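You operate a simulated robot arm through the tools that you are given. There is no shell and no other tool. Be economical: measure what you need, move in short steps, check, and stop when the job is done.

The job below is to be done with a simulated two-armed robot. You get a single attempt, and the scene is never put back.

TASK
On the top of the loading dock, fold the striped cloth in half, so that its two long edges meet.

The check looks at the end state, three seconds after you hand in, the way a careful person would. Anything else that was tipped, shoved, dropped, spilled or broken makes it a failure. Flat cloth is picked up by pressing the open fingertips on it (5 to 10 N) and closing them slowly along it; thin cloth reads only 2 to 8 mm in the jaws.

THE ROBOT
Two 7-joint arms with two-finger parallel grippers on one trunk, on a base that drives. Base frame: it is fixed to the floor where the robot stands at the start and does not move with it; the origin is under the middle of the robot, x ahead of it, y to its left, z up; the surface under the hand at the start is at about z = 925. Units: mm, rad, N and s.
The left shoulder is at the start at [50, 209, 1196], the right one opposite. With the tool pointing down near the work surface each hand reaches from about 300 to 920 mm from the robot's upright axis, wherever it stands, measured 20 degrees to its own side. Places, roughly: top of the loading dock [600, -100, 900]. Payload 4.4 kg a hand.
Tool frame (each hand has its own): the origin (TCP) lies between the finger pads and is the grasp point; the fingertips stand 23 mm ahead of it; z points along the fingers, y is the line along which they close. The gripper opens to 94 mm. The fingers are 38 mm wide and 10 mm thick; the gripper's body (54 by 96 mm) begins 39 mm behind the TCP.
Orientation is told as [roll, pitch, yaw] about the base's x, y, z axes, in that order, counted from this pose: with the fingers straight down and closing along the base's y, the tool's x points along the base's -x, its y along +y and its z along -z.

THE INTERFACE
- The arms move only by the tool move_arm. It takes "left_series", "right_series" or both (then of equal length, played together; a hand with none holds still); each is a list of rows, each an object of numbers (a shift or turn left out is 0, a gripper value left out holds the last): "hand": the gripper command, from -1 (shut) to 1 (fully open), values between in proportion; "x", "y", "z": the shift along the tool's x, y, z in mm; "wx", "wy", "wz": the turn, a rotation vector about the tool's x, y, z in rad. In form: [{"hand": .., "x": .., "y": .., "z": .., "wx": .., "wy": .., "wz": ..}, ...]. A call has 1 to 12 rows; each row is the pose to reach, as a shift and turn from the pose commanded when the call began, along the tool's axes at that moment. Each row takes 0.2 s and may step no farther than 50 mm and 0.15 rad from the row before; otherwise, or with a gripper value out of range, the whole call is refused. Where a pose cannot be reached the arm comes as near as it can. A force on the tool above 40 N (or 10 N above the force at the start of the call, whichever is more), or a blocked arm, ends the call early, and 0.2 s more pass. The fingers move at their own pace (about 108 mm/s each) and stop on an object; they squeeze with about 22 N. The grip force told is the motor's: it shows also when the fingers shut on nothing. Time passes only in rows, and 0.2 s behind the last, so rows that repeat a pose let the fingers close. It gives the time, the measured TCP pose, the force on the tool (base axes), the opening and the grip force at its end, in the units of the frame above (readings bear some noise), with the torque about the TCP (base axes, N m) and any sound that the robot's microphone picked up.
- Cameras (640 x 400 px; columns grow to the right, rows downward): "scene" is now at [150.4, -27.6, 1364.4]; the picture's right is [-0.31, -0.95, 0.00], its down [-0.58, 0.19, -0.79] and it looks along [0.75, -0.25, -0.61] (base axes); focal length 277 px, centre (320, 200). "left" rides on the left gripper at [86, -16, -75] in its tool frame; the picture's right is [0.18, 0.98, 0.00], its down [-0.58, 0.11, -0.81] and it looks along [-0.79, 0.15, 0.59] (tool axes); focal length 243 px, centre (320, 200). "right" rides on the right gripper at [86, 16, -75] in its tool frame; the picture's right is [-0.18, 0.98, 0.00], its down [-0.58, -0.11, -0.81] and it looks along [-0.79, -0.15, 0.59] (tool axes); focal length 243 px, centre (320, 200). There is no depth. A picture from a camera that has moved, and an enlarged one, comes with that camera's place and axes in the base frame and with its lens.
- get_image(camera): a new picture of that camera. The clock stands still meanwhile.
- move_column(by): slides the trunk up (or, below 0, down) by that many mm; the arms and the scene camera ride with it, the base frame stays. It gives what a move gives, with no picture.
- roll_base(legs): drives the robot by 1 to 6 legs, each [ahead, left, turn to the left] in mm, mm and rad, along the robot's own axes; the way and the turn of a leg run together, so that a leg with both is an arc; at most 1500 mm and 3.142 rad a leg. The arms and the cameras ride along, it lands a little off, and it stops where it bumps. It gives what a move gives.
- turn_head(pan, tilt): turns the head with the scene camera to pan (to the left, within 1.396 rad either way) and tilt (down, from -0.506 to 1.204), counted from straight ahead of the robot. It gives what a move gives.
- enlarge(camera, box): a new picture of the part [left, top, right, bottom] of that camera's present view, enlarged. The clock stands still meanwhile.
- finish_job(): hands the job in; it is judged then, once.

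Work in short steps. Places have to be worked out from the pictures, the camera data and where the tool is seen: move nearer, look again, correct. Check each grasp and each placing, and mend what went wrong. You have 120 turns and 100 pictures in all, those below and enlarged ones among them. Open the grippers and draw the arms clear of the work before you hand the job in, unless the task says otherwise; then end with one line.

The tools are called as name(argument=value, ...) on one line, values as JSON. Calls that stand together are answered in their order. move_arm: Moves the arms, as the interface text tells. Its arguments: {"type":"object","properties":{"left_series":{"type":"array"},"right_series":{"type":"array"}},"required":[]} The other tools are called the same way: move_column (by) slides the trunk up or down; roll_base (legs) drives the base; turn_head (pan, tilt) turns the head that bears the scene camera; get_image (camera) takes a picture; enlarge (camera, box) takes an enlarged picture of a part of a camera's view; finish_job () hands the job in.

At the start:

```text
time_s: 0.0
left_tcp_pos: [500.9, 90.5, 1085.0]
left_tcp_rot: [-0.001, 0.0, -0.002]
left_force: [0.6, 0.7, -0.2]
left_moment: [-0.01, 0.0, 0.01]
left_opening: 94.0
left_grasp_force: 0.0
right_tcp_pos: [527.2, -380.8, 1073.9]
right_tcp_rot: [0.0, 0.001, 0.003]
right_force: [-0.5, 0.4, 1.0]
right_moment: [0.0, -0.01, 0.0]
right_opening: 93.7
right_grasp_force: 0.0
trunk travel left (down, up): [-275.0, 288.0]
robot x, y, heading: [-0.8, 1.9, -0.002]
head pan, tilt: [-0.319, 0.661]
```

scene: 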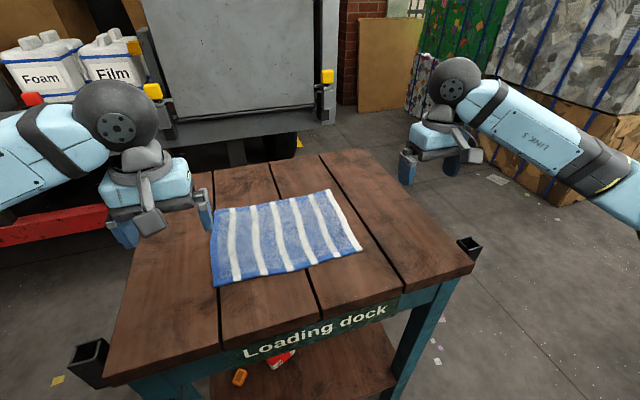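
right: 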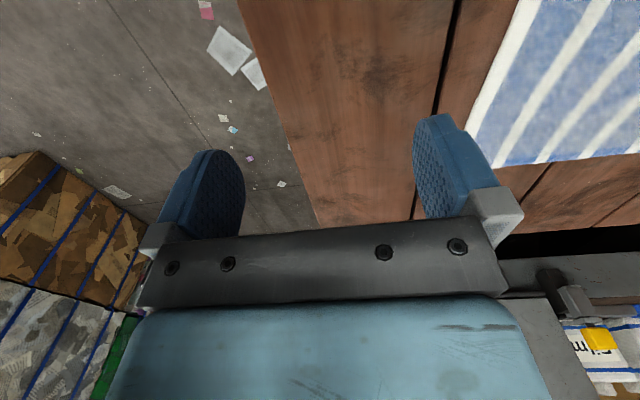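
left: 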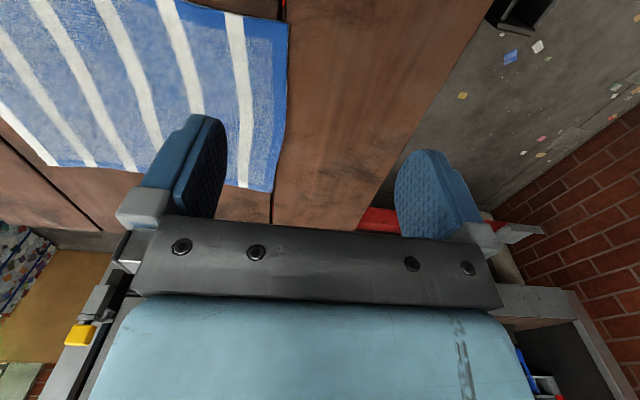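

The scene picture puts the cloth at roughly x 500–740 and y −240 to 60, with the long edges running along y. I'll take a closer look to fix the corners.

enlarge(camera="scene", box=[180, 160, 400, 300])

```text
2.86 times, centred on (290, 230) of scene
camera zoom: at [150.4, -27.6, 1364.4], right [-0.31, -0.95, 0.0], down [-0.58, 0.19, -0.79], along [0.75, -0.25, -0.61], focal length 791 px, centre (406, 114)
```

zoom: 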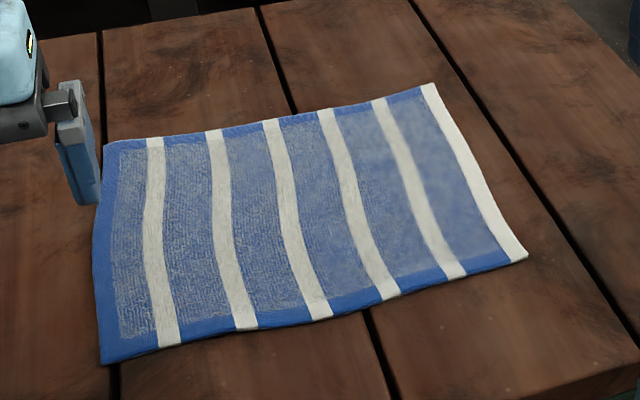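

The corners hold up: near-left about (502, 61) and near-right about (500, −238). I'll bring both hands above the near-edge corners with the fingers half closed.

move_arm(left_series=[{"hand": -0.3, "x": 2, "y": -15, "z": 20}, {"x": 4, "y": -30, "z": 40}, {"x": 6, "y": -45, "z": 60}, {"x": 6, "y": -57, "z": 85}, {"x": 6, "y": -57, "z": 85}], right_series=[{"hand": -0.3, "x": 8, "y": 40, "z": 15}, {"x": 16, "y": 85, "z": 30}, {"x": 24, "y": 130, "z": 50}, {"x": 34, "y": 170, "z": 74}, {"x": 34, "y": 170, "z": 74}])

get_image(camera="left")

get_image(camera="right")

get_image(camera="scene")

```text
time_s: 1.2
left_tcp_pos: [495.9, 31.7, 1000.6]
left_tcp_rot: [0.0, 0.0, -0.003]
left_force: [-0.2, -0.1, -0.1]
left_moment: [-0.01, 0.0, 0.02]
left_opening: 32.8
left_grasp_force: 0.0
right_tcp_pos: [492.9, -211.6, 999.5]
right_tcp_rot: [0.001, 0.0, 0.0]
right_force: [-0.1, 0.3, 0.6]
right_moment: [0.05, 0.0, -0.01]
right_opening: 32.8
right_grasp_force: 0.0
trunk travel left (down, up): [-275.0, 288.0]
robot x, y, heading: [-2.7, 2.4, -0.0]
head pan, tilt: [-0.319, 0.661]
```

```text
95 pictures are left
camera left: at [410.0, 16.1, 1075.6], right [-0.18, 0.98, 0.0], down [0.58, 0.11, 0.81], along [0.79, 0.15, -0.59], focal length 243 px, centre (320, 200)
```

left: 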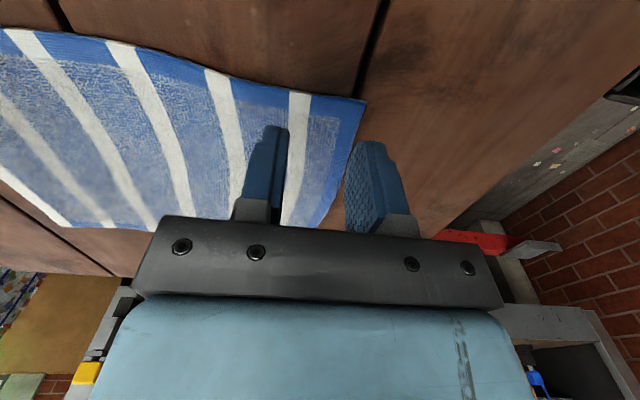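

```text
94 pictures are left
camera right: at [406.2, -193.6, 1075.0], right [0.18, 0.98, 0.0], down [0.58, -0.11, 0.81], along [0.79, -0.15, -0.59], focal length 243 px, centre (320, 200)
```

right: 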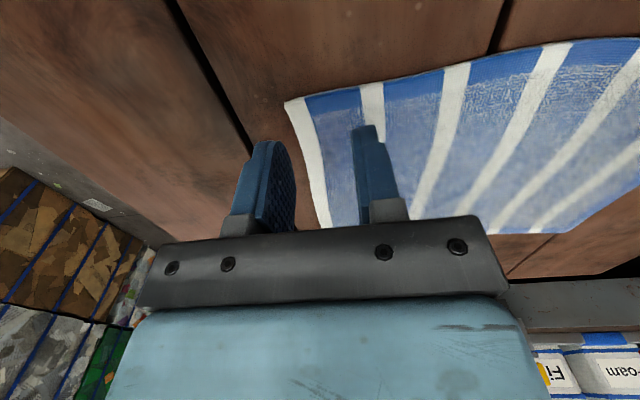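

```text
93 pictures are left
camera scene: at [149.9, -28.0, 1364.5], right [-0.31, -0.95, 0.0], down [-0.58, 0.19, -0.79], along [0.75, -0.25, -0.61], focal length 277 px, centre (320, 200)
```

scene: 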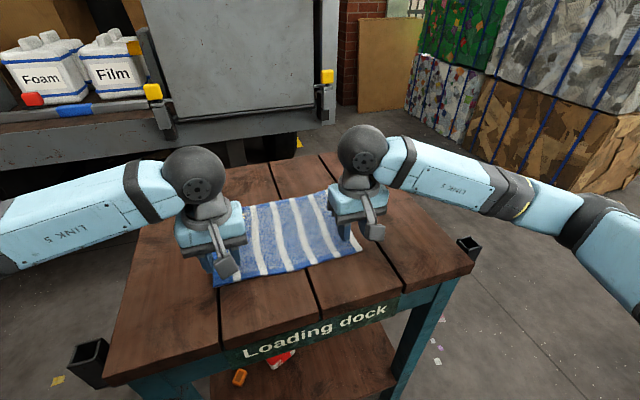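

The hand cameras place the near edge at about x = 494, with corners at y ≈ 62 and −234. I'll correct the positions, then come down to just above the expected surface.

move_arm(left_series=[{"hand": -0.3, "x": 6, "z": 10}, {"x": 6, "z": 25}, {"x": 6, "z": 38}, {"x": 6, "z": 41}], right_series=[{"hand": -0.3, "x": 4, "y": 6, "z": 10}, {"x": 4, "y": 6, "z": 25}, {"x": 4, "y": 6, "z": 38}, {"x": 4, "y": 6, "z": 41}])

get_image(camera="left")

get_image(camera="right")

```text
time_s: 2.2
left_tcp_pos: [490.4, 33.4, 959.0]
left_tcp_rot: [-0.002, -0.001, -0.001]
left_force: [0.4, 0.1, -0.2]
left_moment: [0.01, 0.02, -0.02]
left_opening: 32.9
left_grasp_force: 0.0
right_tcp_pos: [490.5, -204.8, 958.0]
right_tcp_rot: [0.0, -0.001, 0.0]
right_force: [-0.9, 0.0, 0.8]
right_moment: [0.02, -0.03, 0.02]
right_opening: 32.8
right_grasp_force: 0.0
trunk travel left (down, up): [-275.0, 288.0]
robot x, y, heading: [-0.2, 0.9, 0.0]
head pan, tilt: [-0.319, 0.661]
```

```text
92 pictures are left
camera left: at [404.1, 16.8, 1034.0], right [-0.18, 0.98, 0.0], down [0.58, 0.11, 0.81], along [0.79, 0.15, -0.59], focal length 243 px, centre (320, 200)
```

left: 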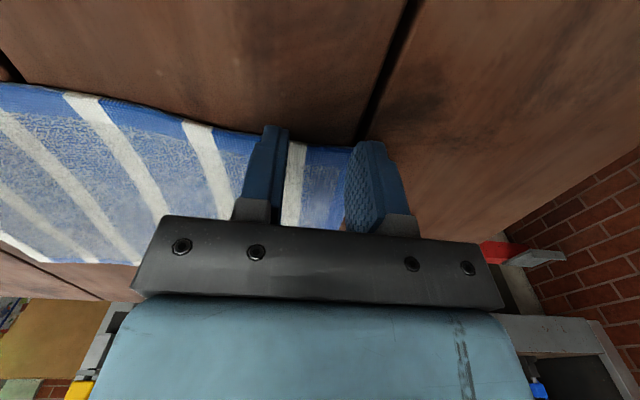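

```text
91 pictures are left
camera right: at [402.3, -187.7, 1033.9], right [0.18, 0.98, 0.0], down [0.58, -0.11, 0.81], along [0.79, -0.15, -0.59], focal length 243 px, centre (320, 200)
```

right: 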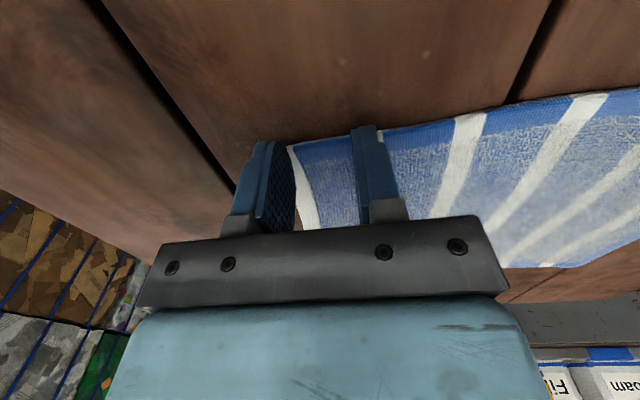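

The outer fingers sit right at the cloth's side edges, so I'll shift both hands 10 mm inward and look again.

move_arm(left_series=[{"hand": -0.3, "y": -10, "z": 3}, {"y": -10, "z": 6}], right_series=[{"hand": -0.3, "y": 10, "z": 3}, {"y": 10, "z": 6}])

enlarge(camera="left", box=[220, 90, 460, 240])

enlarge(camera="right", box=[200, 90, 440, 240])

```text
time_s: 2.8
left_tcp_pos: [490.7, 23.0, 952.8]
left_tcp_rot: [-0.002, 0.001, 0.002]
left_force: [0.1, 0.0, 0.1]
left_moment: [0.0, -0.02, 0.03]
left_opening: 33.0
left_grasp_force: 0.1
right_tcp_pos: [488.8, -194.9, 953.3]
right_tcp_rot: [-0.001, -0.001, -0.001]
right_force: [0.2, -0.6, 0.6]
right_moment: [0.01, -0.03, 0.0]
right_opening: 32.8
right_grasp_force: 0.1
trunk travel left (down, up): [-275.0, 288.0]
robot x, y, heading: [-1.8, 3.0, -0.0]
head pan, tilt: [-0.319, 0.661]
```

```text
2.67 times, centred on (340, 165) of left
camera zoom: at [403.8, 6.9, 1028.4], right [-0.18, 0.98, 0.0], down [0.58, 0.11, 0.81], along [0.79, 0.15, -0.59], focal length 647 px, centre (267, 293)
```

zoom: 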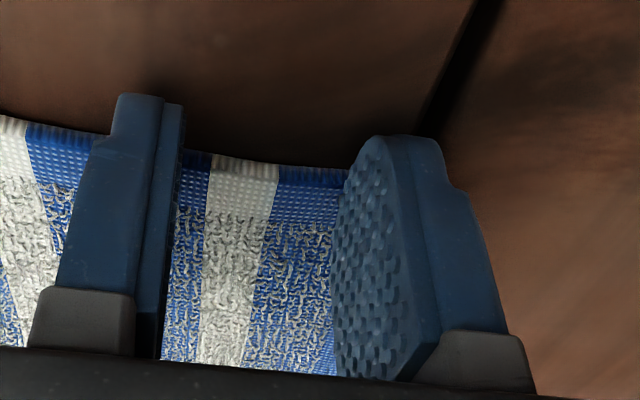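

```text
2.67 times, centred on (320, 165) of right
camera zoom: at [402.1, -177.8, 1028.7], right [0.18, 0.98, 0.0], down [0.58, -0.11, 0.81], along [0.79, -0.15, -0.59], focal length 647 px, centre (320, 293)
```

zoom: 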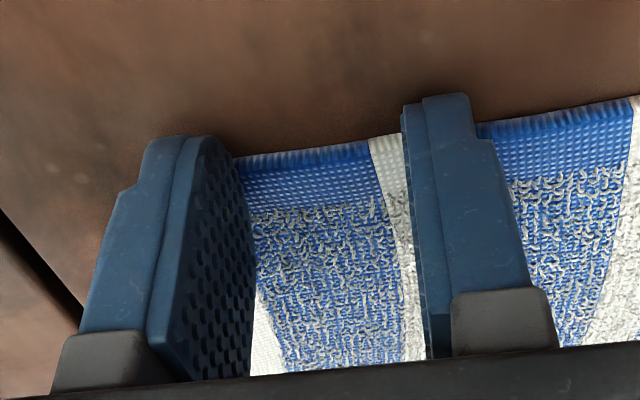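

The left outer finger is just inside the side edge. I'll go down in 2 mm rows to find the contact force.

move_arm(left_series=[{"hand": -0.3, "z": 2}, {"z": 4}, {"z": 6}], right_series=[{"hand": -0.3, "z": 2}, {"z": 4}, {"z": 6}])

```text
time_s: 3.6
left_tcp_pos: [489.9, 23.2, 950.2]
left_tcp_rot: [-0.003, -0.004, 0.0]
left_force: [3.0, -1.0, 14.5]
left_moment: [0.06, -0.3, -0.02]
left_opening: 32.8
left_grasp_force: 0.2
right_tcp_pos: [490.1, -193.8, 950.6]
right_tcp_rot: [0.0, -0.006, -0.002]
right_force: [5.8, -3.8, 29.1]
right_moment: [0.01, -0.48, -0.05]
right_opening: 33.0
right_grasp_force: 0.1
trunk travel left (down, up): [-275.0, 288.0]
robot x, y, heading: [1.8, 0.5, -0.002]
head pan, tilt: [-0.319, 0.661]
```

Contact comes at TCP z ≈ 950, so the cloth top is near 927. I'll ease the press off to about 8 N on each hand.

move_arm(left_series=[{"hand": -0.3, "z": -1.5}, {"z": -1.5}], right_series=[{"hand": -0.3, "z": -3}, {"z": -3}])

```text
time_s: 4.2
left_tcp_pos: [489.2, 24.5, 950.5]
left_tcp_rot: [-0.002, -0.003, 0.001]
left_force: [5.0, -1.7, 18.5]
left_moment: [-0.03, -0.36, -0.01]
left_opening: 32.8
left_grasp_force: 0.0
right_tcp_pos: [487.5, -194.6, 951.4]
right_tcp_rot: [-0.001, -0.002, 0.001]
right_force: [5.3, -0.5, 18.7]
right_moment: [0.03, -0.35, -0.05]
right_opening: 32.8
right_grasp_force: 0.0
trunk travel left (down, up): [-275.0, 288.0]
robot x, y, heading: [-2.2, -1.4, 0.003]
head pan, tilt: [-0.319, 0.661]
```

Both hands read about 18 N, so I'll back off a little more.

move_arm(left_series=[{"hand": -0.3, "z": -1.3}, {"z": -1.3}], right_series=[{"hand": -0.3, "z": -1.3}, {"z": -1.3}])

```text
time_s: 4.8
left_tcp_pos: [491.4, 23.0, 950.4]
left_tcp_rot: [-0.001, -0.003, -0.002]
left_force: [4.0, -2.2, 14.8]
left_moment: [-0.07, -0.23, -0.04]
left_opening: 32.8
left_grasp_force: 0.0
right_tcp_pos: [488.3, -194.4, 950.9]
right_tcp_rot: [0.001, 0.001, -0.001]
right_force: [1.7, 1.9, 9.5]
right_moment: [0.04, -0.17, 0.07]
right_opening: 32.8
right_grasp_force: 0.0
trunk travel left (down, up): [-275.0, 288.0]
robot x, y, heading: [-1.5, -0.3, -0.002]
head pan, tilt: [-0.319, 0.661]
```

The right hand is at about 9 N and the left at about 15 N. I'll ease the left slightly and close both slowly.

move_arm(left_series=[{"hand": -0.3, "z": -0.8}, {"hand": -0.4, "z": -0.8}, {"hand": -0.5, "z": -0.8}, {"hand": -0.6, "z": -0.8}, {"hand": -0.7, "z": -0.8}, {"hand": -0.8, "z": -0.8}, {"hand": -0.9, "z": -0.8}, {"hand": -1, "z": -0.8}, {"hand": -1, "z": -0.8}, {"hand": -1, "z": -0.8}], right_series=[{"hand": -0.3}, {"hand": -0.4}, {"hand": -0.5}, {"hand": -0.6}, {"hand": -0.7}, {"hand": -0.8}, {"hand": -0.9}, {"hand": -1}, {"hand": -1}, {"hand": -1}])

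get_image(camera="left")

get_image(camera="right")

```text
time_s: 7.0
left_tcp_pos: [491.3, 23.3, 951.9]
left_tcp_rot: [-0.002, -0.002, -0.003]
left_force: [0.3, -13.6, 3.7]
left_moment: [-0.34, -0.01, -0.12]
left_opening: 3.8
left_grasp_force: 21.1
right_tcp_pos: [488.0, -194.4, 950.4]
right_tcp_rot: [-0.001, -0.002, 0.0]
right_force: [-0.1, 11.5, 5.2]
right_moment: [0.31, -0.07, 0.12]
right_opening: 3.8
right_grasp_force: 22.5
trunk travel left (down, up): [-275.0, 288.0]
robot x, y, heading: [1.8, 0.1, 0.002]
head pan, tilt: [-0.319, 0.661]
```

```text
88 pictures are left
camera left: at [403.6, 6.8, 1026.1], right [-0.18, 0.98, 0.0], down [0.58, 0.11, 0.81], along [0.79, 0.15, -0.59], focal length 243 px, centre (320, 200)
```

left: 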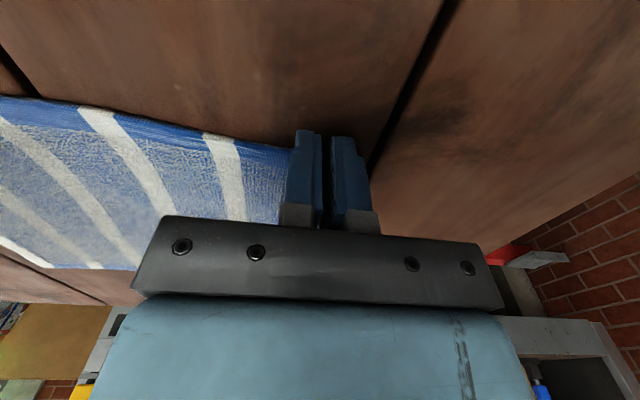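

```text
87 pictures are left
camera right: at [401.7, -177.6, 1027.4], right [0.18, 0.98, 0.0], down [0.58, -0.11, 0.81], along [0.79, -0.15, -0.59], focal length 243 px, centre (320, 200)
```

right: 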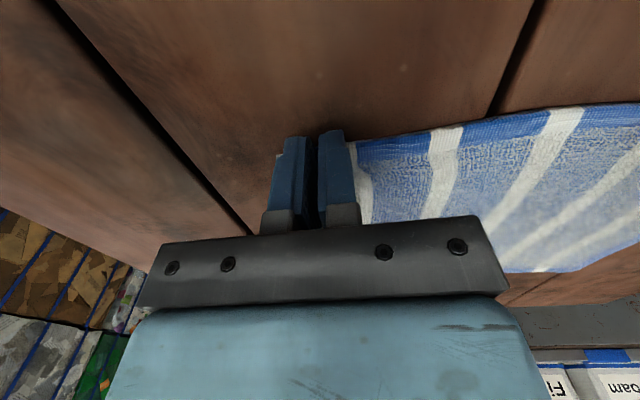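

Both jaws read 3.8 mm with cloth in them, and it is taut between the hands. I'll relax it slightly, lift 30 mm and check.

move_arm(left_series=[{"hand": -1, "y": -3, "z": -6}, {"y": -4, "z": -14, "x": -2}, {"y": -4, "z": -22, "x": -4}, {"y": -4, "z": -30, "x": -6}], right_series=[{"hand": -1, "y": 3, "z": -6}, {"y": 4, "z": -14, "x": -2}, {"y": 4, "z": -22, "x": -4}, {"y": 4, "z": -30, "x": -6}])

get_image(camera="left")

get_image(camera="right")

get_image(camera="scene")

```text
time_s: 8.0
left_tcp_pos: [496.5, 18.8, 981.7]
left_tcp_rot: [-0.002, 0.0, 0.002]
left_force: [-1.3, -3.5, 0.5]
left_moment: [-0.06, 0.02, -0.02]
left_opening: 3.8
left_grasp_force: 22.1
right_tcp_pos: [496.1, -191.1, 981.0]
right_tcp_rot: [0.001, 0.001, 0.0]
right_force: [-0.6, 1.9, 0.8]
right_moment: [0.08, 0.0, 0.02]
right_opening: 3.6
right_grasp_force: 22.3
trunk travel left (down, up): [-275.0, 288.0]
robot x, y, heading: [0.4, 1.2, -0.004]
head pan, tilt: [-0.319, 0.661]
```

```text
86 pictures are left
camera left: at [410.8, 2.7, 1055.9], right [-0.18, 0.98, 0.0], down [0.58, 0.11, 0.81], along [0.79, 0.15, -0.59], focal length 243 px, centre (320, 200)
```

left: 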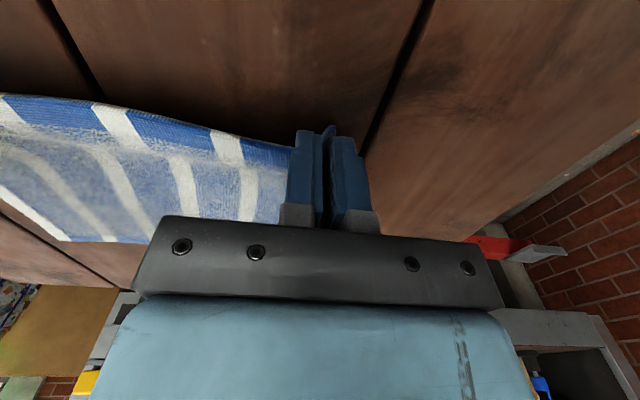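

```text
85 pictures are left
camera right: at [408.7, -173.6, 1057.1], right [0.18, 0.98, 0.0], down [0.58, -0.11, 0.81], along [0.79, -0.15, -0.59], focal length 243 px, centre (320, 200)
```

right: 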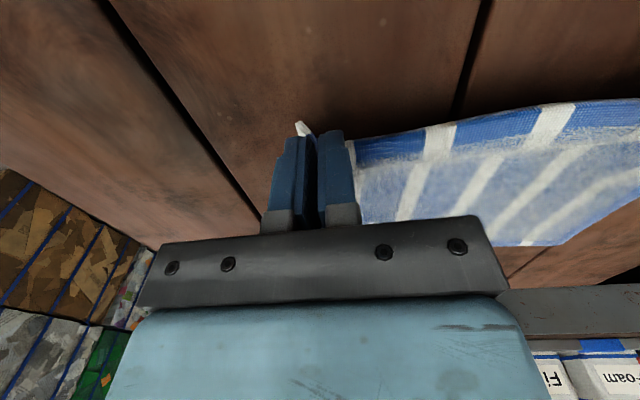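

```text
84 pictures are left
camera scene: at [150.3, -27.6, 1364.4], right [-0.31, -0.95, 0.0], down [-0.58, 0.19, -0.79], along [0.75, -0.25, -0.61], focal length 277 px, centre (320, 200)
```

scene: 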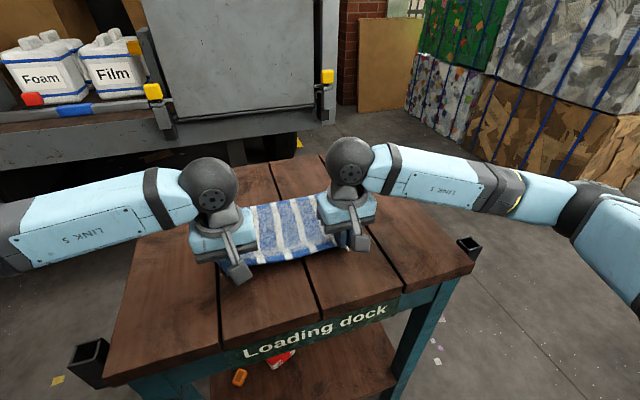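

Both hands hold the edge. I'll carry it over in an arc around the cloth's midline, tilting the fingers back toward the robot as it goes; this is the first half.

move_arm(left_series=[{"hand": -1, "x": -6, "z": -15}, {"x": -12, "z": -29}, {"x": -30, "z": -45, "wy": 0.05}, {"x": -49, "z": -59, "wy": 0.1}, {"x": -70, "z": -66, "wy": 0.17}, {"x": -92, "z": -70, "wy": 0.25}, {"x": -113, "z": -71, "wy": 0.32}, {"x": -135, "z": -70, "wy": 0.4}], right_series=[{"hand": -1, "x": -6, "z": -15}, {"x": -12, "z": -29}, {"x": -30, "z": -45, "wy": 0.05}, {"x": -49, "z": -59, "wy": 0.1}, {"x": -70, "z": -66, "wy": 0.17}, {"x": -92, "z": -70, "wy": 0.25}, {"x": -113, "z": -71, "wy": 0.32}, {"x": -135, "z": -70, "wy": 0.4}])

get_image(camera="left")

get_image(camera="scene")

```text
time_s: 9.8
left_tcp_pos: [633.4, 19.7, 1050.0]
left_tcp_rot: [-0.003, 0.401, -0.002]
left_force: [0.3, -1.6, -0.5]
left_moment: [-0.06, 0.0, -0.01]
left_opening: 3.7
left_grasp_force: 22.8
right_tcp_pos: [632.7, -189.8, 1050.3]
right_tcp_rot: [0.0, 0.401, 0.0]
right_force: [0.6, 2.9, -0.2]
right_moment: [0.06, -0.02, 0.04]
right_opening: 4.1
right_grasp_force: 21.8
trunk travel left (down, up): [-275.0, 288.0]
robot x, y, heading: [3.3, -1.1, -0.001]
head pan, tilt: [-0.319, 0.661]
```

```text
83 pictures are left
camera left: at [582.8, 2.2, 1153.0], right [-0.17, 0.98, 0.07], down [0.85, 0.11, 0.51], along [0.5, 0.15, -0.85], focal length 243 px, centre (320, 200)
```

left: 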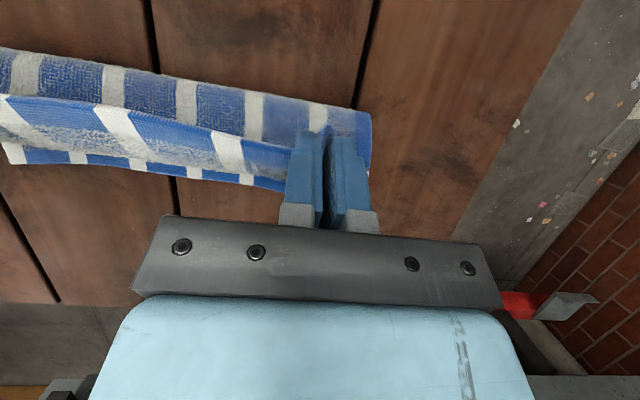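

```text
82 pictures are left
camera scene: at [151.6, -27.5, 1364.2], right [-0.31, -0.95, 0.0], down [-0.58, 0.19, -0.79], along [0.75, -0.25, -0.62], focal length 277 px, centre (320, 200)
```

scene: 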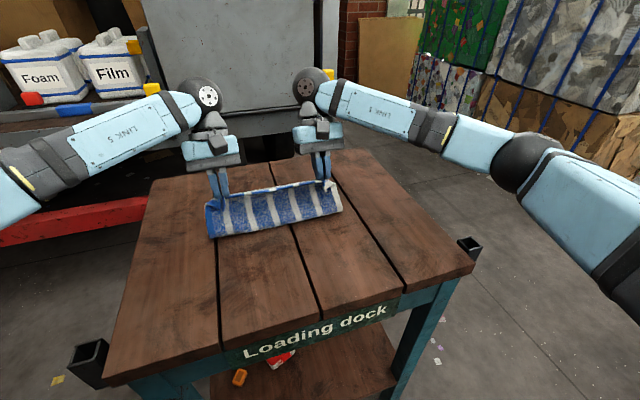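

The cloth is rolling over well, and the far edge now shows at about x ≈ 710. I'll continue the arc down to just above it and check again.

move_arm(left_series=[{"hand": -1, "x": -13, "z": -2, "wy": 0.07}, {"x": -25.7, "z": -3.3, "wy": 0.13}, {"x": -39, "z": 1, "wy": 0.2}, {"x": -51.2, "z": 5.5, "wy": 0.27}, {"x": -62, "z": 12, "wy": 0.31}, {"x": -72.8, "z": 18.1, "wy": 0.35}, {"x": -81, "z": 26, "wy": 0.38}, {"x": -87.9, "z": 33.4, "wy": 0.4}], right_series=[{"hand": -1, "x": -13, "z": -2, "wy": 0.07}, {"x": -25.7, "z": -3.3, "wy": 0.13}, {"x": -39, "z": 1, "wy": 0.2}, {"x": -51.2, "z": 5.5, "wy": 0.27}, {"x": -62, "z": 12, "wy": 0.31}, {"x": -72.8, "z": 18.1, "wy": 0.35}, {"x": -81, "z": 26, "wy": 0.38}, {"x": -87.9, "z": 33.4, "wy": 0.4}])

get_image(camera="left")

get_image(camera="right")

enlarge(camera="scene", box=[180, 120, 400, 260])

```text
time_s: 11.6
left_tcp_pos: [698.0, 20.9, 985.6]
left_tcp_rot: [-0.004, 0.799, -0.002]
left_force: [0.6, -3.5, -0.2]
left_moment: [-0.08, 0.01, 0.01]
left_opening: 3.5
left_grasp_force: 21.7
left hand out of reach, approached as far as the arm can: row 8
right_tcp_pos: [699.6, -188.7, 985.1]
right_tcp_rot: [0.0, 0.8, 0.0]
right_force: [-0.3, 2.8, 0.4]
right_moment: [0.07, -0.06, 0.0]
right_opening: 3.7
right_grasp_force: 22.2
trunk travel left (down, up): [-275.0, 288.0]
robot x, y, heading: [-3.8, 4.1, 0.005]
head pan, tilt: [-0.319, 0.661]
```

```text
81 pictures are left
camera left: at [689.1, 3.5, 1101.2], right [-0.13, 0.98, 0.13], down [0.98, 0.11, 0.15], along [0.13, 0.15, -0.98], focal length 243 px, centre (320, 200)
```

left: 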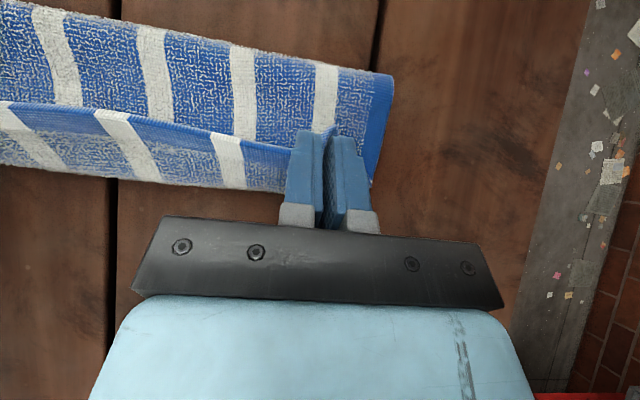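

```text
80 pictures are left
camera right: at [691.8, -173.6, 1101.3], right [0.13, 0.98, -0.13], down [0.98, -0.11, 0.14], along [0.13, -0.15, -0.98], focal length 243 px, centre (320, 200)
```

right: 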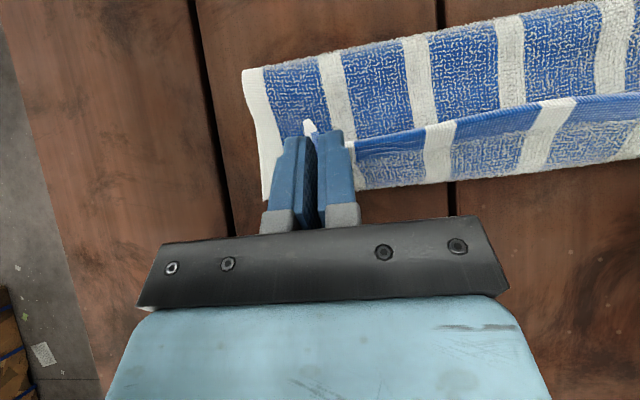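

```text
2.86 times, centred on (290, 190) of scene
camera zoom: at [150.7, -27.5, 1364.4], right [-0.31, -0.95, 0.0], down [-0.58, 0.19, -0.79], along [0.75, -0.25, -0.61], focal length 791 px, centre (406, 229)
```

zoom: 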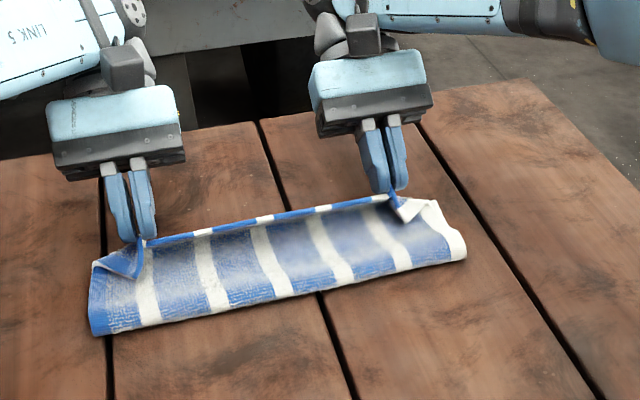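

The held edge is nearly over the far edge. I'll zoom in to see where the far edge of the bottom layer lies.

enlarge(camera="left", box=[60, 50, 420, 270])

enlarge(camera="right", box=[220, 40, 580, 260])

```text
1.78 times, centred on (240, 160) of left
camera zoom: at [689.1, 3.5, 1101.2], right [-0.13, 0.98, 0.13], down [0.98, 0.11, 0.15], along [0.13, 0.15, -0.98], focal length 431 px, centre (462, 271)
```

zoom: 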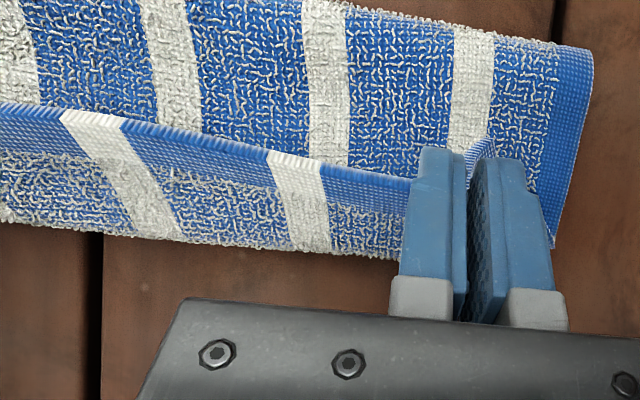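

```text
1.78 times, centred on (400, 150) of right
camera zoom: at [691.8, -173.6, 1101.3], right [0.13, 0.98, -0.13], down [0.98, -0.11, 0.14], along [0.13, -0.15, -0.98], focal length 431 px, centre (178, 289)
```

zoom: 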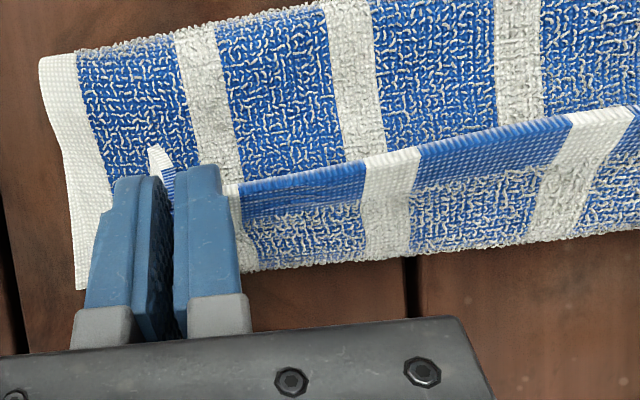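

The flap now runs from the fold near x ≈ 620 up to the hem, and the far edge sits at about 710. The left arm is near its reach limit, so I'll lower the trunk to bring the held edge down.

move_column(by=-22)

enlarge(camera="left", box=[0, 0, 480, 300])

enlarge(camera="right", box=[160, 0, 640, 300])

```text
time_s: 12.3
left_tcp_pos: [695.8, 20.1, 966.1]
left_tcp_rot: [-0.002, 0.796, -0.001]
left_force: [0.4, -3.8, 2.0]
left_moment: [-0.11, -0.02, 0.06]
left_opening: 3.9
left_grasp_force: 21.8
right_tcp_pos: [698.1, -190.7, 966.2]
right_tcp_rot: [0.0, 0.798, 0.0]
right_force: [-0.1, 3.0, 1.3]
right_moment: [0.1, -0.02, 0.01]
right_opening: 3.7
right_grasp_force: 21.4
trunk travel left (down, up): [-253.0, 310.0]
robot x, y, heading: [-4.0, -1.8, -0.001]
head pan, tilt: [-0.319, 0.661]
```

```text
1.33 times, centred on (240, 150) of left
camera zoom: at [687.9, 3.3, 1079.6], right [-0.13, 0.98, 0.13], down [0.98, 0.11, 0.15], along [0.13, 0.15, -0.98], focal length 324 px, centre (427, 267)
```

zoom: 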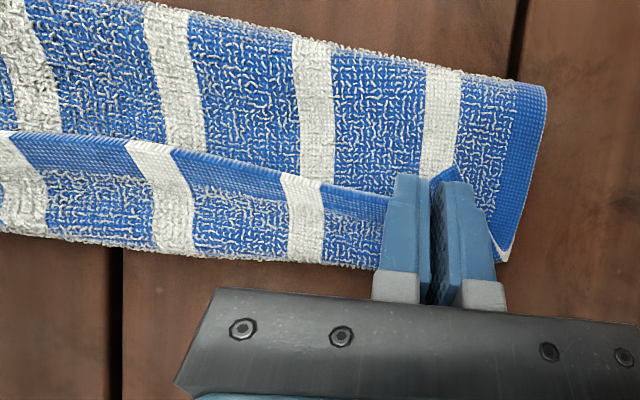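

```text
1.33 times, centred on (400, 150) of right
camera zoom: at [690.6, -173.6, 1080.4], right [0.13, 0.98, -0.13], down [0.98, -0.11, 0.15], along [0.13, -0.15, -0.98], focal length 324 px, centre (213, 267)
```

zoom: 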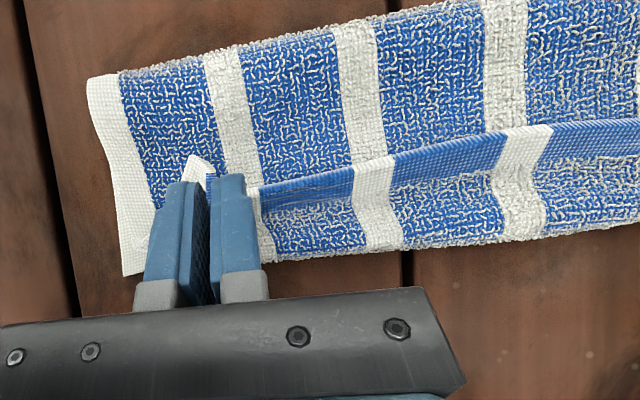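

The flap curls past the hem because the fold sits too far forward: about 620, where the bottom's far edge at about 706 calls for roughly 597. I'll back the held edge up and over so the bottom layer relaxes, then lay it again along a tighter arc.

move_arm(left_series=[{"hand": -1, "x": 26.4, "z": -13.8, "wy": -0.05}, {"x": 46, "z": -17.5, "wy": -0.1}, {"x": 65.7, "z": -21.3, "wy": -0.15}, {"x": 86, "z": -17, "wy": -0.22}, {"x": 107, "z": -12, "wy": -0.3}, {"x": 123, "z": 0, "wy": -0.37}, {"x": 140, "z": 13.3, "wy": -0.45}, {"x": 140, "z": 13.3, "wy": -0.45}], right_series=[{"hand": -1, "x": 26.4, "z": -13.8, "wy": -0.05}, {"x": 46, "z": -17.5, "wy": -0.1}, {"x": 65.7, "z": -21.3, "wy": -0.15}, {"x": 86, "z": -17, "wy": -0.22}, {"x": 107, "z": -12, "wy": -0.3}, {"x": 123, "z": 0, "wy": -0.37}, {"x": 140, "z": 13.3, "wy": -0.45}, {"x": 140, "z": 13.3, "wy": -0.45}])

get_image(camera="left")

enlarge(camera="scene", box=[160, 100, 400, 260])

```text
time_s: 14.1
left_tcp_pos: [589.8, 20.4, 1054.6]
left_tcp_rot: [-0.001, 0.349, 0.0]
left_force: [0.7, -2.8, -0.5]
left_moment: [-0.08, 0.02, 0.0]
left_opening: 3.5
left_grasp_force: 21.7
right_tcp_pos: [591.1, -189.4, 1053.7]
right_tcp_rot: [0.001, 0.349, 0.0]
right_force: [0.8, 3.9, -0.9]
right_moment: [0.08, 0.03, -0.04]
right_opening: 3.9
right_grasp_force: 22.3
trunk travel left (down, up): [-253.0, 310.0]
robot x, y, heading: [0.9, 0.6, -0.002]
head pan, tilt: [-0.319, 0.661]
```

```text
74 pictures are left
camera left: at [533.4, 3.4, 1155.1], right [-0.17, 0.98, 0.06], down [0.82, 0.11, 0.56], along [0.54, 0.15, -0.83], focal length 243 px, centre (320, 200)
```

left: 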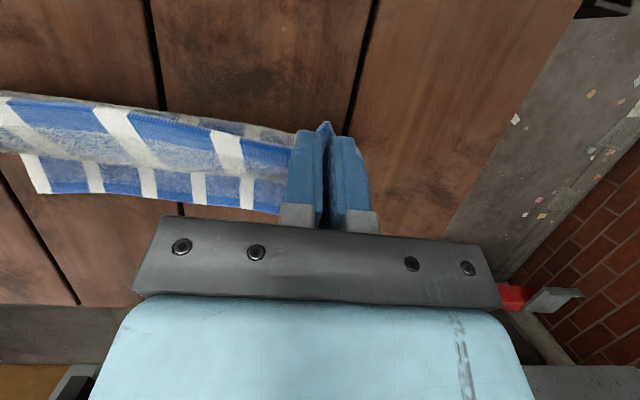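

```text
2.50 times, centred on (280, 180) of scene
camera zoom: at [151.5, -27.6, 1342.3], right [-0.31, -0.95, 0.0], down [-0.58, 0.19, -0.79], along [0.75, -0.25, -0.61], focal length 692 px, centre (420, 250)
```

zoom: 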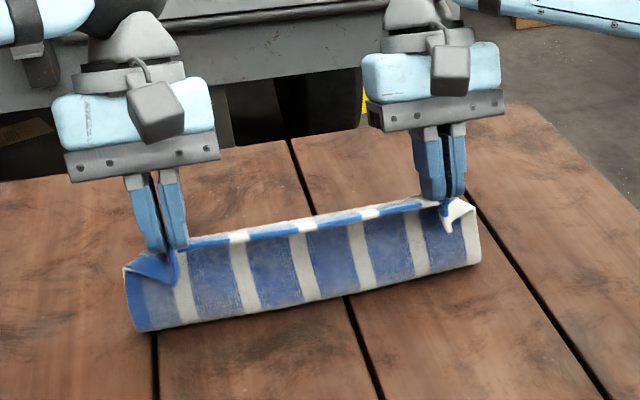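

The far edge is steady at x ≈ 708, but the cloth still rises from about 620. I'll drop the held edge down and back so more of the bottom lies flat, then repeat the arc about x ≈ 602.

move_arm(left_series=[{"hand": -1, "x": 4, "z": 20}, {"x": 7.1, "z": 38.8}, {"x": 7.1, "z": 38.8}, {"x": -4.8, "z": 13.1}, {"x": -19, "z": 5, "wy": 0.05}, {"x": -32.8, "z": -3.5, "wy": 0.1}, {"x": -50, "z": -5, "wy": 0.17}, {"x": -67.8, "z": -5.1, "wy": 0.25}, {"x": -84, "z": -1, "wy": 0.3}, {"x": -100.2, "z": 5, "wy": 0.35}, {"x": -113, "z": 14, "wy": 0.4}, {"x": -125, "z": 23.5, "wy": 0.45}], right_series=[{"hand": -1, "x": 4, "z": 20}, {"x": 7.1, "z": 38.8}, {"x": 7.1, "z": 38.8}, {"x": -4.8, "z": 13.1}, {"x": -19, "z": 5, "wy": 0.05}, {"x": -32.8, "z": -3.5, "wy": 0.1}, {"x": -50, "z": -5, "wy": 0.17}, {"x": -67.8, "z": -5.1, "wy": 0.25}, {"x": -84, "z": -1, "wy": 0.3}, {"x": -100.2, "z": 5, "wy": 0.35}, {"x": -113, "z": 14, "wy": 0.4}, {"x": -125, "z": 23.5, "wy": 0.45}])

get_image(camera="left")

get_image(camera="right")

enlarge(camera="scene", box=[160, 100, 400, 260])

```text
time_s: 16.7
left_tcp_pos: [692.2, 18.5, 990.8]
left_tcp_rot: [-0.001, 0.795, -0.001]
left_force: [0.6, -3.0, -0.2]
left_moment: [-0.07, -0.02, 0.04]
left_opening: 3.4
left_grasp_force: 21.5
left hand out of reach, approached as far as the arm can: row 12
right_tcp_pos: [700.8, -190.3, 990.1]
right_tcp_rot: [0.002, 0.8, 0.001]
right_force: [0.2, 3.2, 0.4]
right_moment: [0.08, -0.01, -0.03]
right_opening: 3.6
right_grasp_force: 21.9
trunk travel left (down, up): [-253.0, 310.0]
robot x, y, heading: [1.3, 0.1, 0.004]
head pan, tilt: [-0.319, 0.661]
```

```text
72 pictures are left
camera left: at [686.3, 2.4, 1104.6], right [-0.13, 0.98, 0.13], down [0.98, 0.11, 0.15], along [0.13, 0.15, -0.98], focal length 243 px, centre (320, 200)
```

left: 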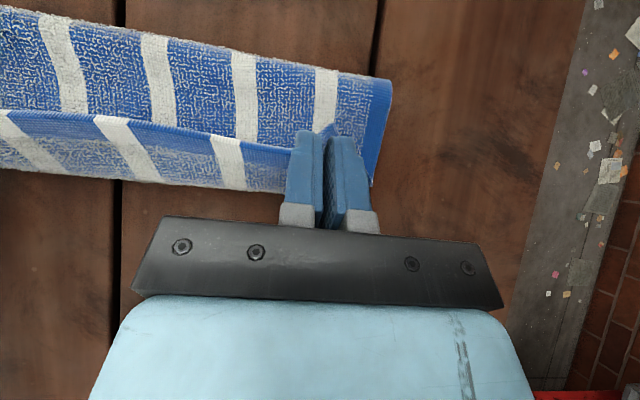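

```text
71 pictures are left
camera right: at [694.1, -174.2, 1105.8], right [0.13, 0.98, -0.13], down [0.98, -0.11, 0.15], along [0.13, -0.15, -0.98], focal length 243 px, centre (320, 200)
```

right: 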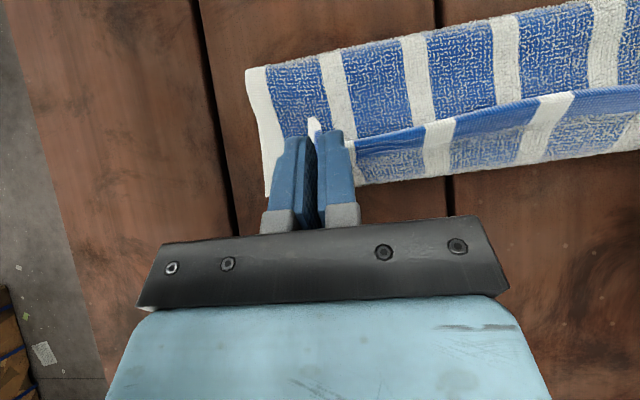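

```text
2.50 times, centred on (280, 180) of scene
camera zoom: at [150.5, -27.9, 1342.4], right [-0.31, -0.95, 0.0], down [-0.58, 0.19, -0.79], along [0.75, -0.25, -0.61], focal length 692 px, centre (420, 250)
```

zoom: 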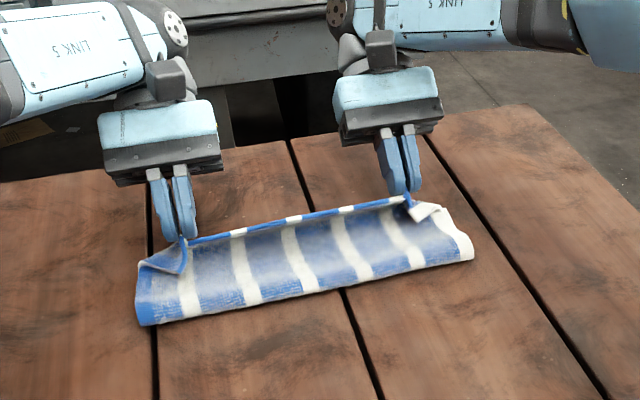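

The fold is still at about 620. I'll peel the edge farther back and low so the bottom layer really settles, then check where it lies.

move_arm(left_series=[{"hand": -1, "x": 35.4, "z": -6.6, "wy": -0.1}, {"x": 59.4, "z": -2, "wy": -0.2}, {"x": 78.4, "z": 7.5, "wy": -0.3}, {"x": 98.5, "z": 36.7, "wy": -0.45}, {"x": 108.5, "z": 75.8, "wy": -0.58}, {"x": 108, "z": 111, "wy": -0.68}, {"x": 108.6, "z": 123, "wy": -0.7}, {"x": 108.6, "z": 123, "wy": -0.7}], right_series=[{"hand": -1, "x": 35.4, "z": -6.6, "wy": -0.1}, {"x": 59.4, "z": -2, "wy": -0.2}, {"x": 78.4, "z": 7.5, "wy": -0.3}, {"x": 98.5, "z": 36.7, "wy": -0.45}, {"x": 108.5, "z": 75.8, "wy": -0.58}, {"x": 108, "z": 111, "wy": -0.68}, {"x": 108.6, "z": 123, "wy": -0.7}, {"x": 108.6, "z": 123, "wy": -0.7}])

get_image(camera="left")

enlarge(camera="scene", box=[160, 120, 400, 280])

```text
time_s: 18.5
left_tcp_pos: [529.5, 20.8, 981.5]
left_tcp_rot: [-0.003, 0.099, 0.0]
left_force: [-0.4, -5.0, -0.3]
left_moment: [-0.12, -0.03, -0.02]
left_opening: 3.3
left_grasp_force: 22.2
right_tcp_pos: [537.6, -191.4, 982.3]
right_tcp_rot: [-0.001, 0.1, 0.0]
right_force: [0.0, 4.4, -0.2]
right_moment: [0.12, 0.03, 0.06]
right_opening: 3.7
right_grasp_force: 22.1
trunk travel left (down, up): [-253.0, 310.0]
robot x, y, heading: [1.4, -1.2, -0.003]
head pan, tilt: [-0.319, 0.661]
```

```text
69 pictures are left
camera left: at [451.2, 3.7, 1064.4], right [-0.18, 0.98, 0.02], down [0.66, 0.11, 0.75], along [0.73, 0.15, -0.67], focal length 243 px, centre (320, 200)
```

left: 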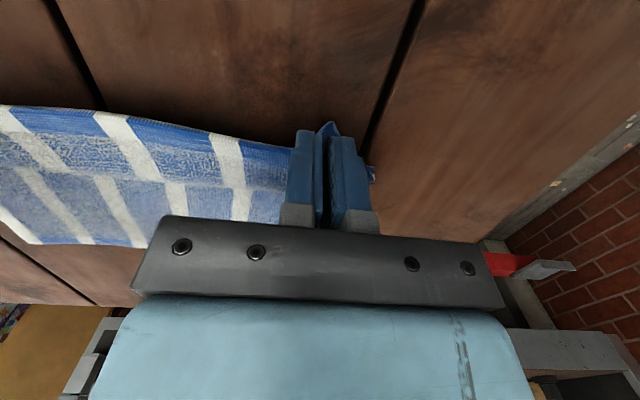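

```text
2.50 times, centred on (280, 200) of scene
camera zoom: at [150.3, -27.6, 1342.4], right [-0.31, -0.95, 0.0], down [-0.58, 0.19, -0.79], along [0.75, -0.25, -0.61], focal length 692 px, centre (420, 200)
```

zoom: 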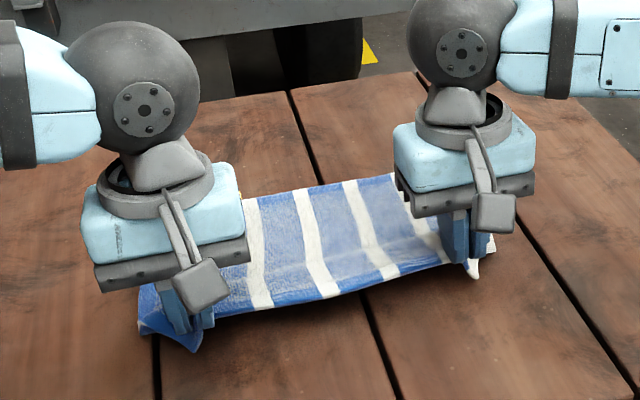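

The cloth has peeled back. I'll lay it over again with a lower arc that leaves slack throughout and tilts the fingers earlier, and I'll correct the left hand's lag.

move_arm(left_series=[{"hand": -1, "x": -23, "z": -30, "wy": 0.1}, {"x": -39, "z": -43, "wy": 0.18}, {"x": -54, "z": -53.3, "wy": 0.25}, {"x": -71, "z": -58, "wy": 0.33}, {"x": -87, "z": -60.6, "wy": 0.4}, {"x": -104, "z": -58, "wy": 0.48}, {"x": -121, "z": -53, "wy": 0.55}, {"x": -136, "z": -45, "wy": 0.62}, {"x": -150, "z": -34.8, "wy": 0.68}, {"x": -160, "z": -22, "wy": 0.7}, {"x": -166, "z": -9, "wy": 0.7}], right_series=[{"hand": -1, "x": -19, "z": -30, "wy": 0.1}, {"x": -35, "z": -43, "wy": 0.18}, {"x": -50, "z": -53.3, "wy": 0.25}, {"x": -67, "z": -58, "wy": 0.33}, {"x": -83, "z": -60.6, "wy": 0.4}, {"x": -100, "z": -58, "wy": 0.48}, {"x": -117, "z": -53, "wy": 0.55}, {"x": -132, "z": -45, "wy": 0.62}, {"x": -146, "z": -34.8, "wy": 0.68}, {"x": -156, "z": -22, "wy": 0.7}, {"x": -162, "z": -9, "wy": 0.7}])

get_image(camera="left")

get_image(camera="right")

enlarge(camera="scene", box=[160, 120, 400, 280])

```text
time_s: 20.9
left_tcp_pos: [697.0, 18.8, 976.1]
left_tcp_rot: [-0.003, 0.798, -0.004]
left_force: [0.9, -2.3, 0.3]
left_moment: [-0.06, 0.0, 0.04]
left_opening: 3.5
left_grasp_force: 22.3
right_tcp_pos: [700.2, -192.3, 975.5]
right_tcp_rot: [0.0, 0.802, 0.001]
right_force: [0.3, 3.6, 1.2]
right_moment: [0.09, -0.01, -0.06]
right_opening: 3.4
right_grasp_force: 21.9
trunk travel left (down, up): [-253.0, 310.0]
robot x, y, heading: [-0.1, 1.0, -0.003]
head pan, tilt: [-0.319, 0.661]
```

```text
67 pictures are left
camera left: at [689.2, 2.8, 1088.8], right [-0.13, 0.98, 0.13], down [0.98, 0.11, 0.15], along [0.13, 0.15, -0.98], focal length 243 px, centre (320, 200)
```

left: 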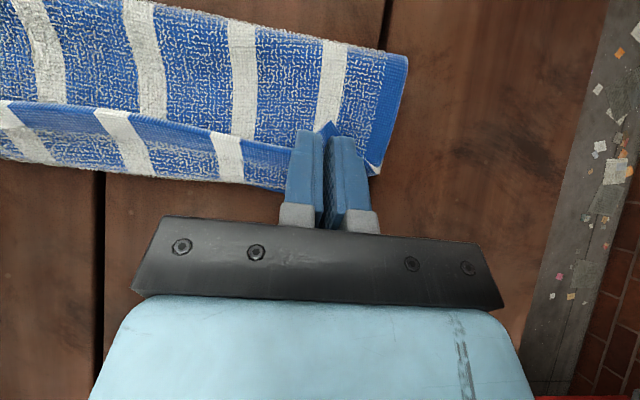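

```text
66 pictures are left
camera right: at [692.1, -174.4, 1090.0], right [0.13, 0.98, -0.13], down [0.98, -0.11, 0.14], along [0.13, -0.15, -0.98], focal length 243 px, centre (320, 200)
```

right: 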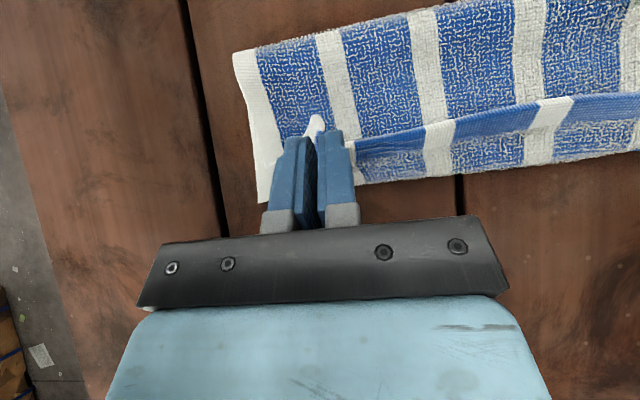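

```text
2.50 times, centred on (280, 200) of scene
camera zoom: at [151.0, -28.1, 1342.4], right [-0.31, -0.95, 0.0], down [-0.58, 0.19, -0.79], along [0.75, -0.25, -0.61], focal length 692 px, centre (420, 200)
```

zoom: 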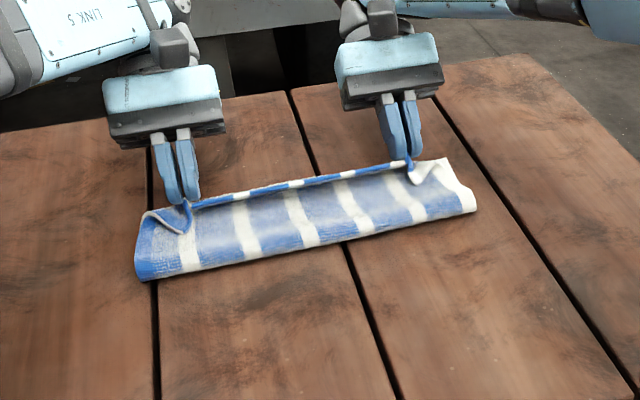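

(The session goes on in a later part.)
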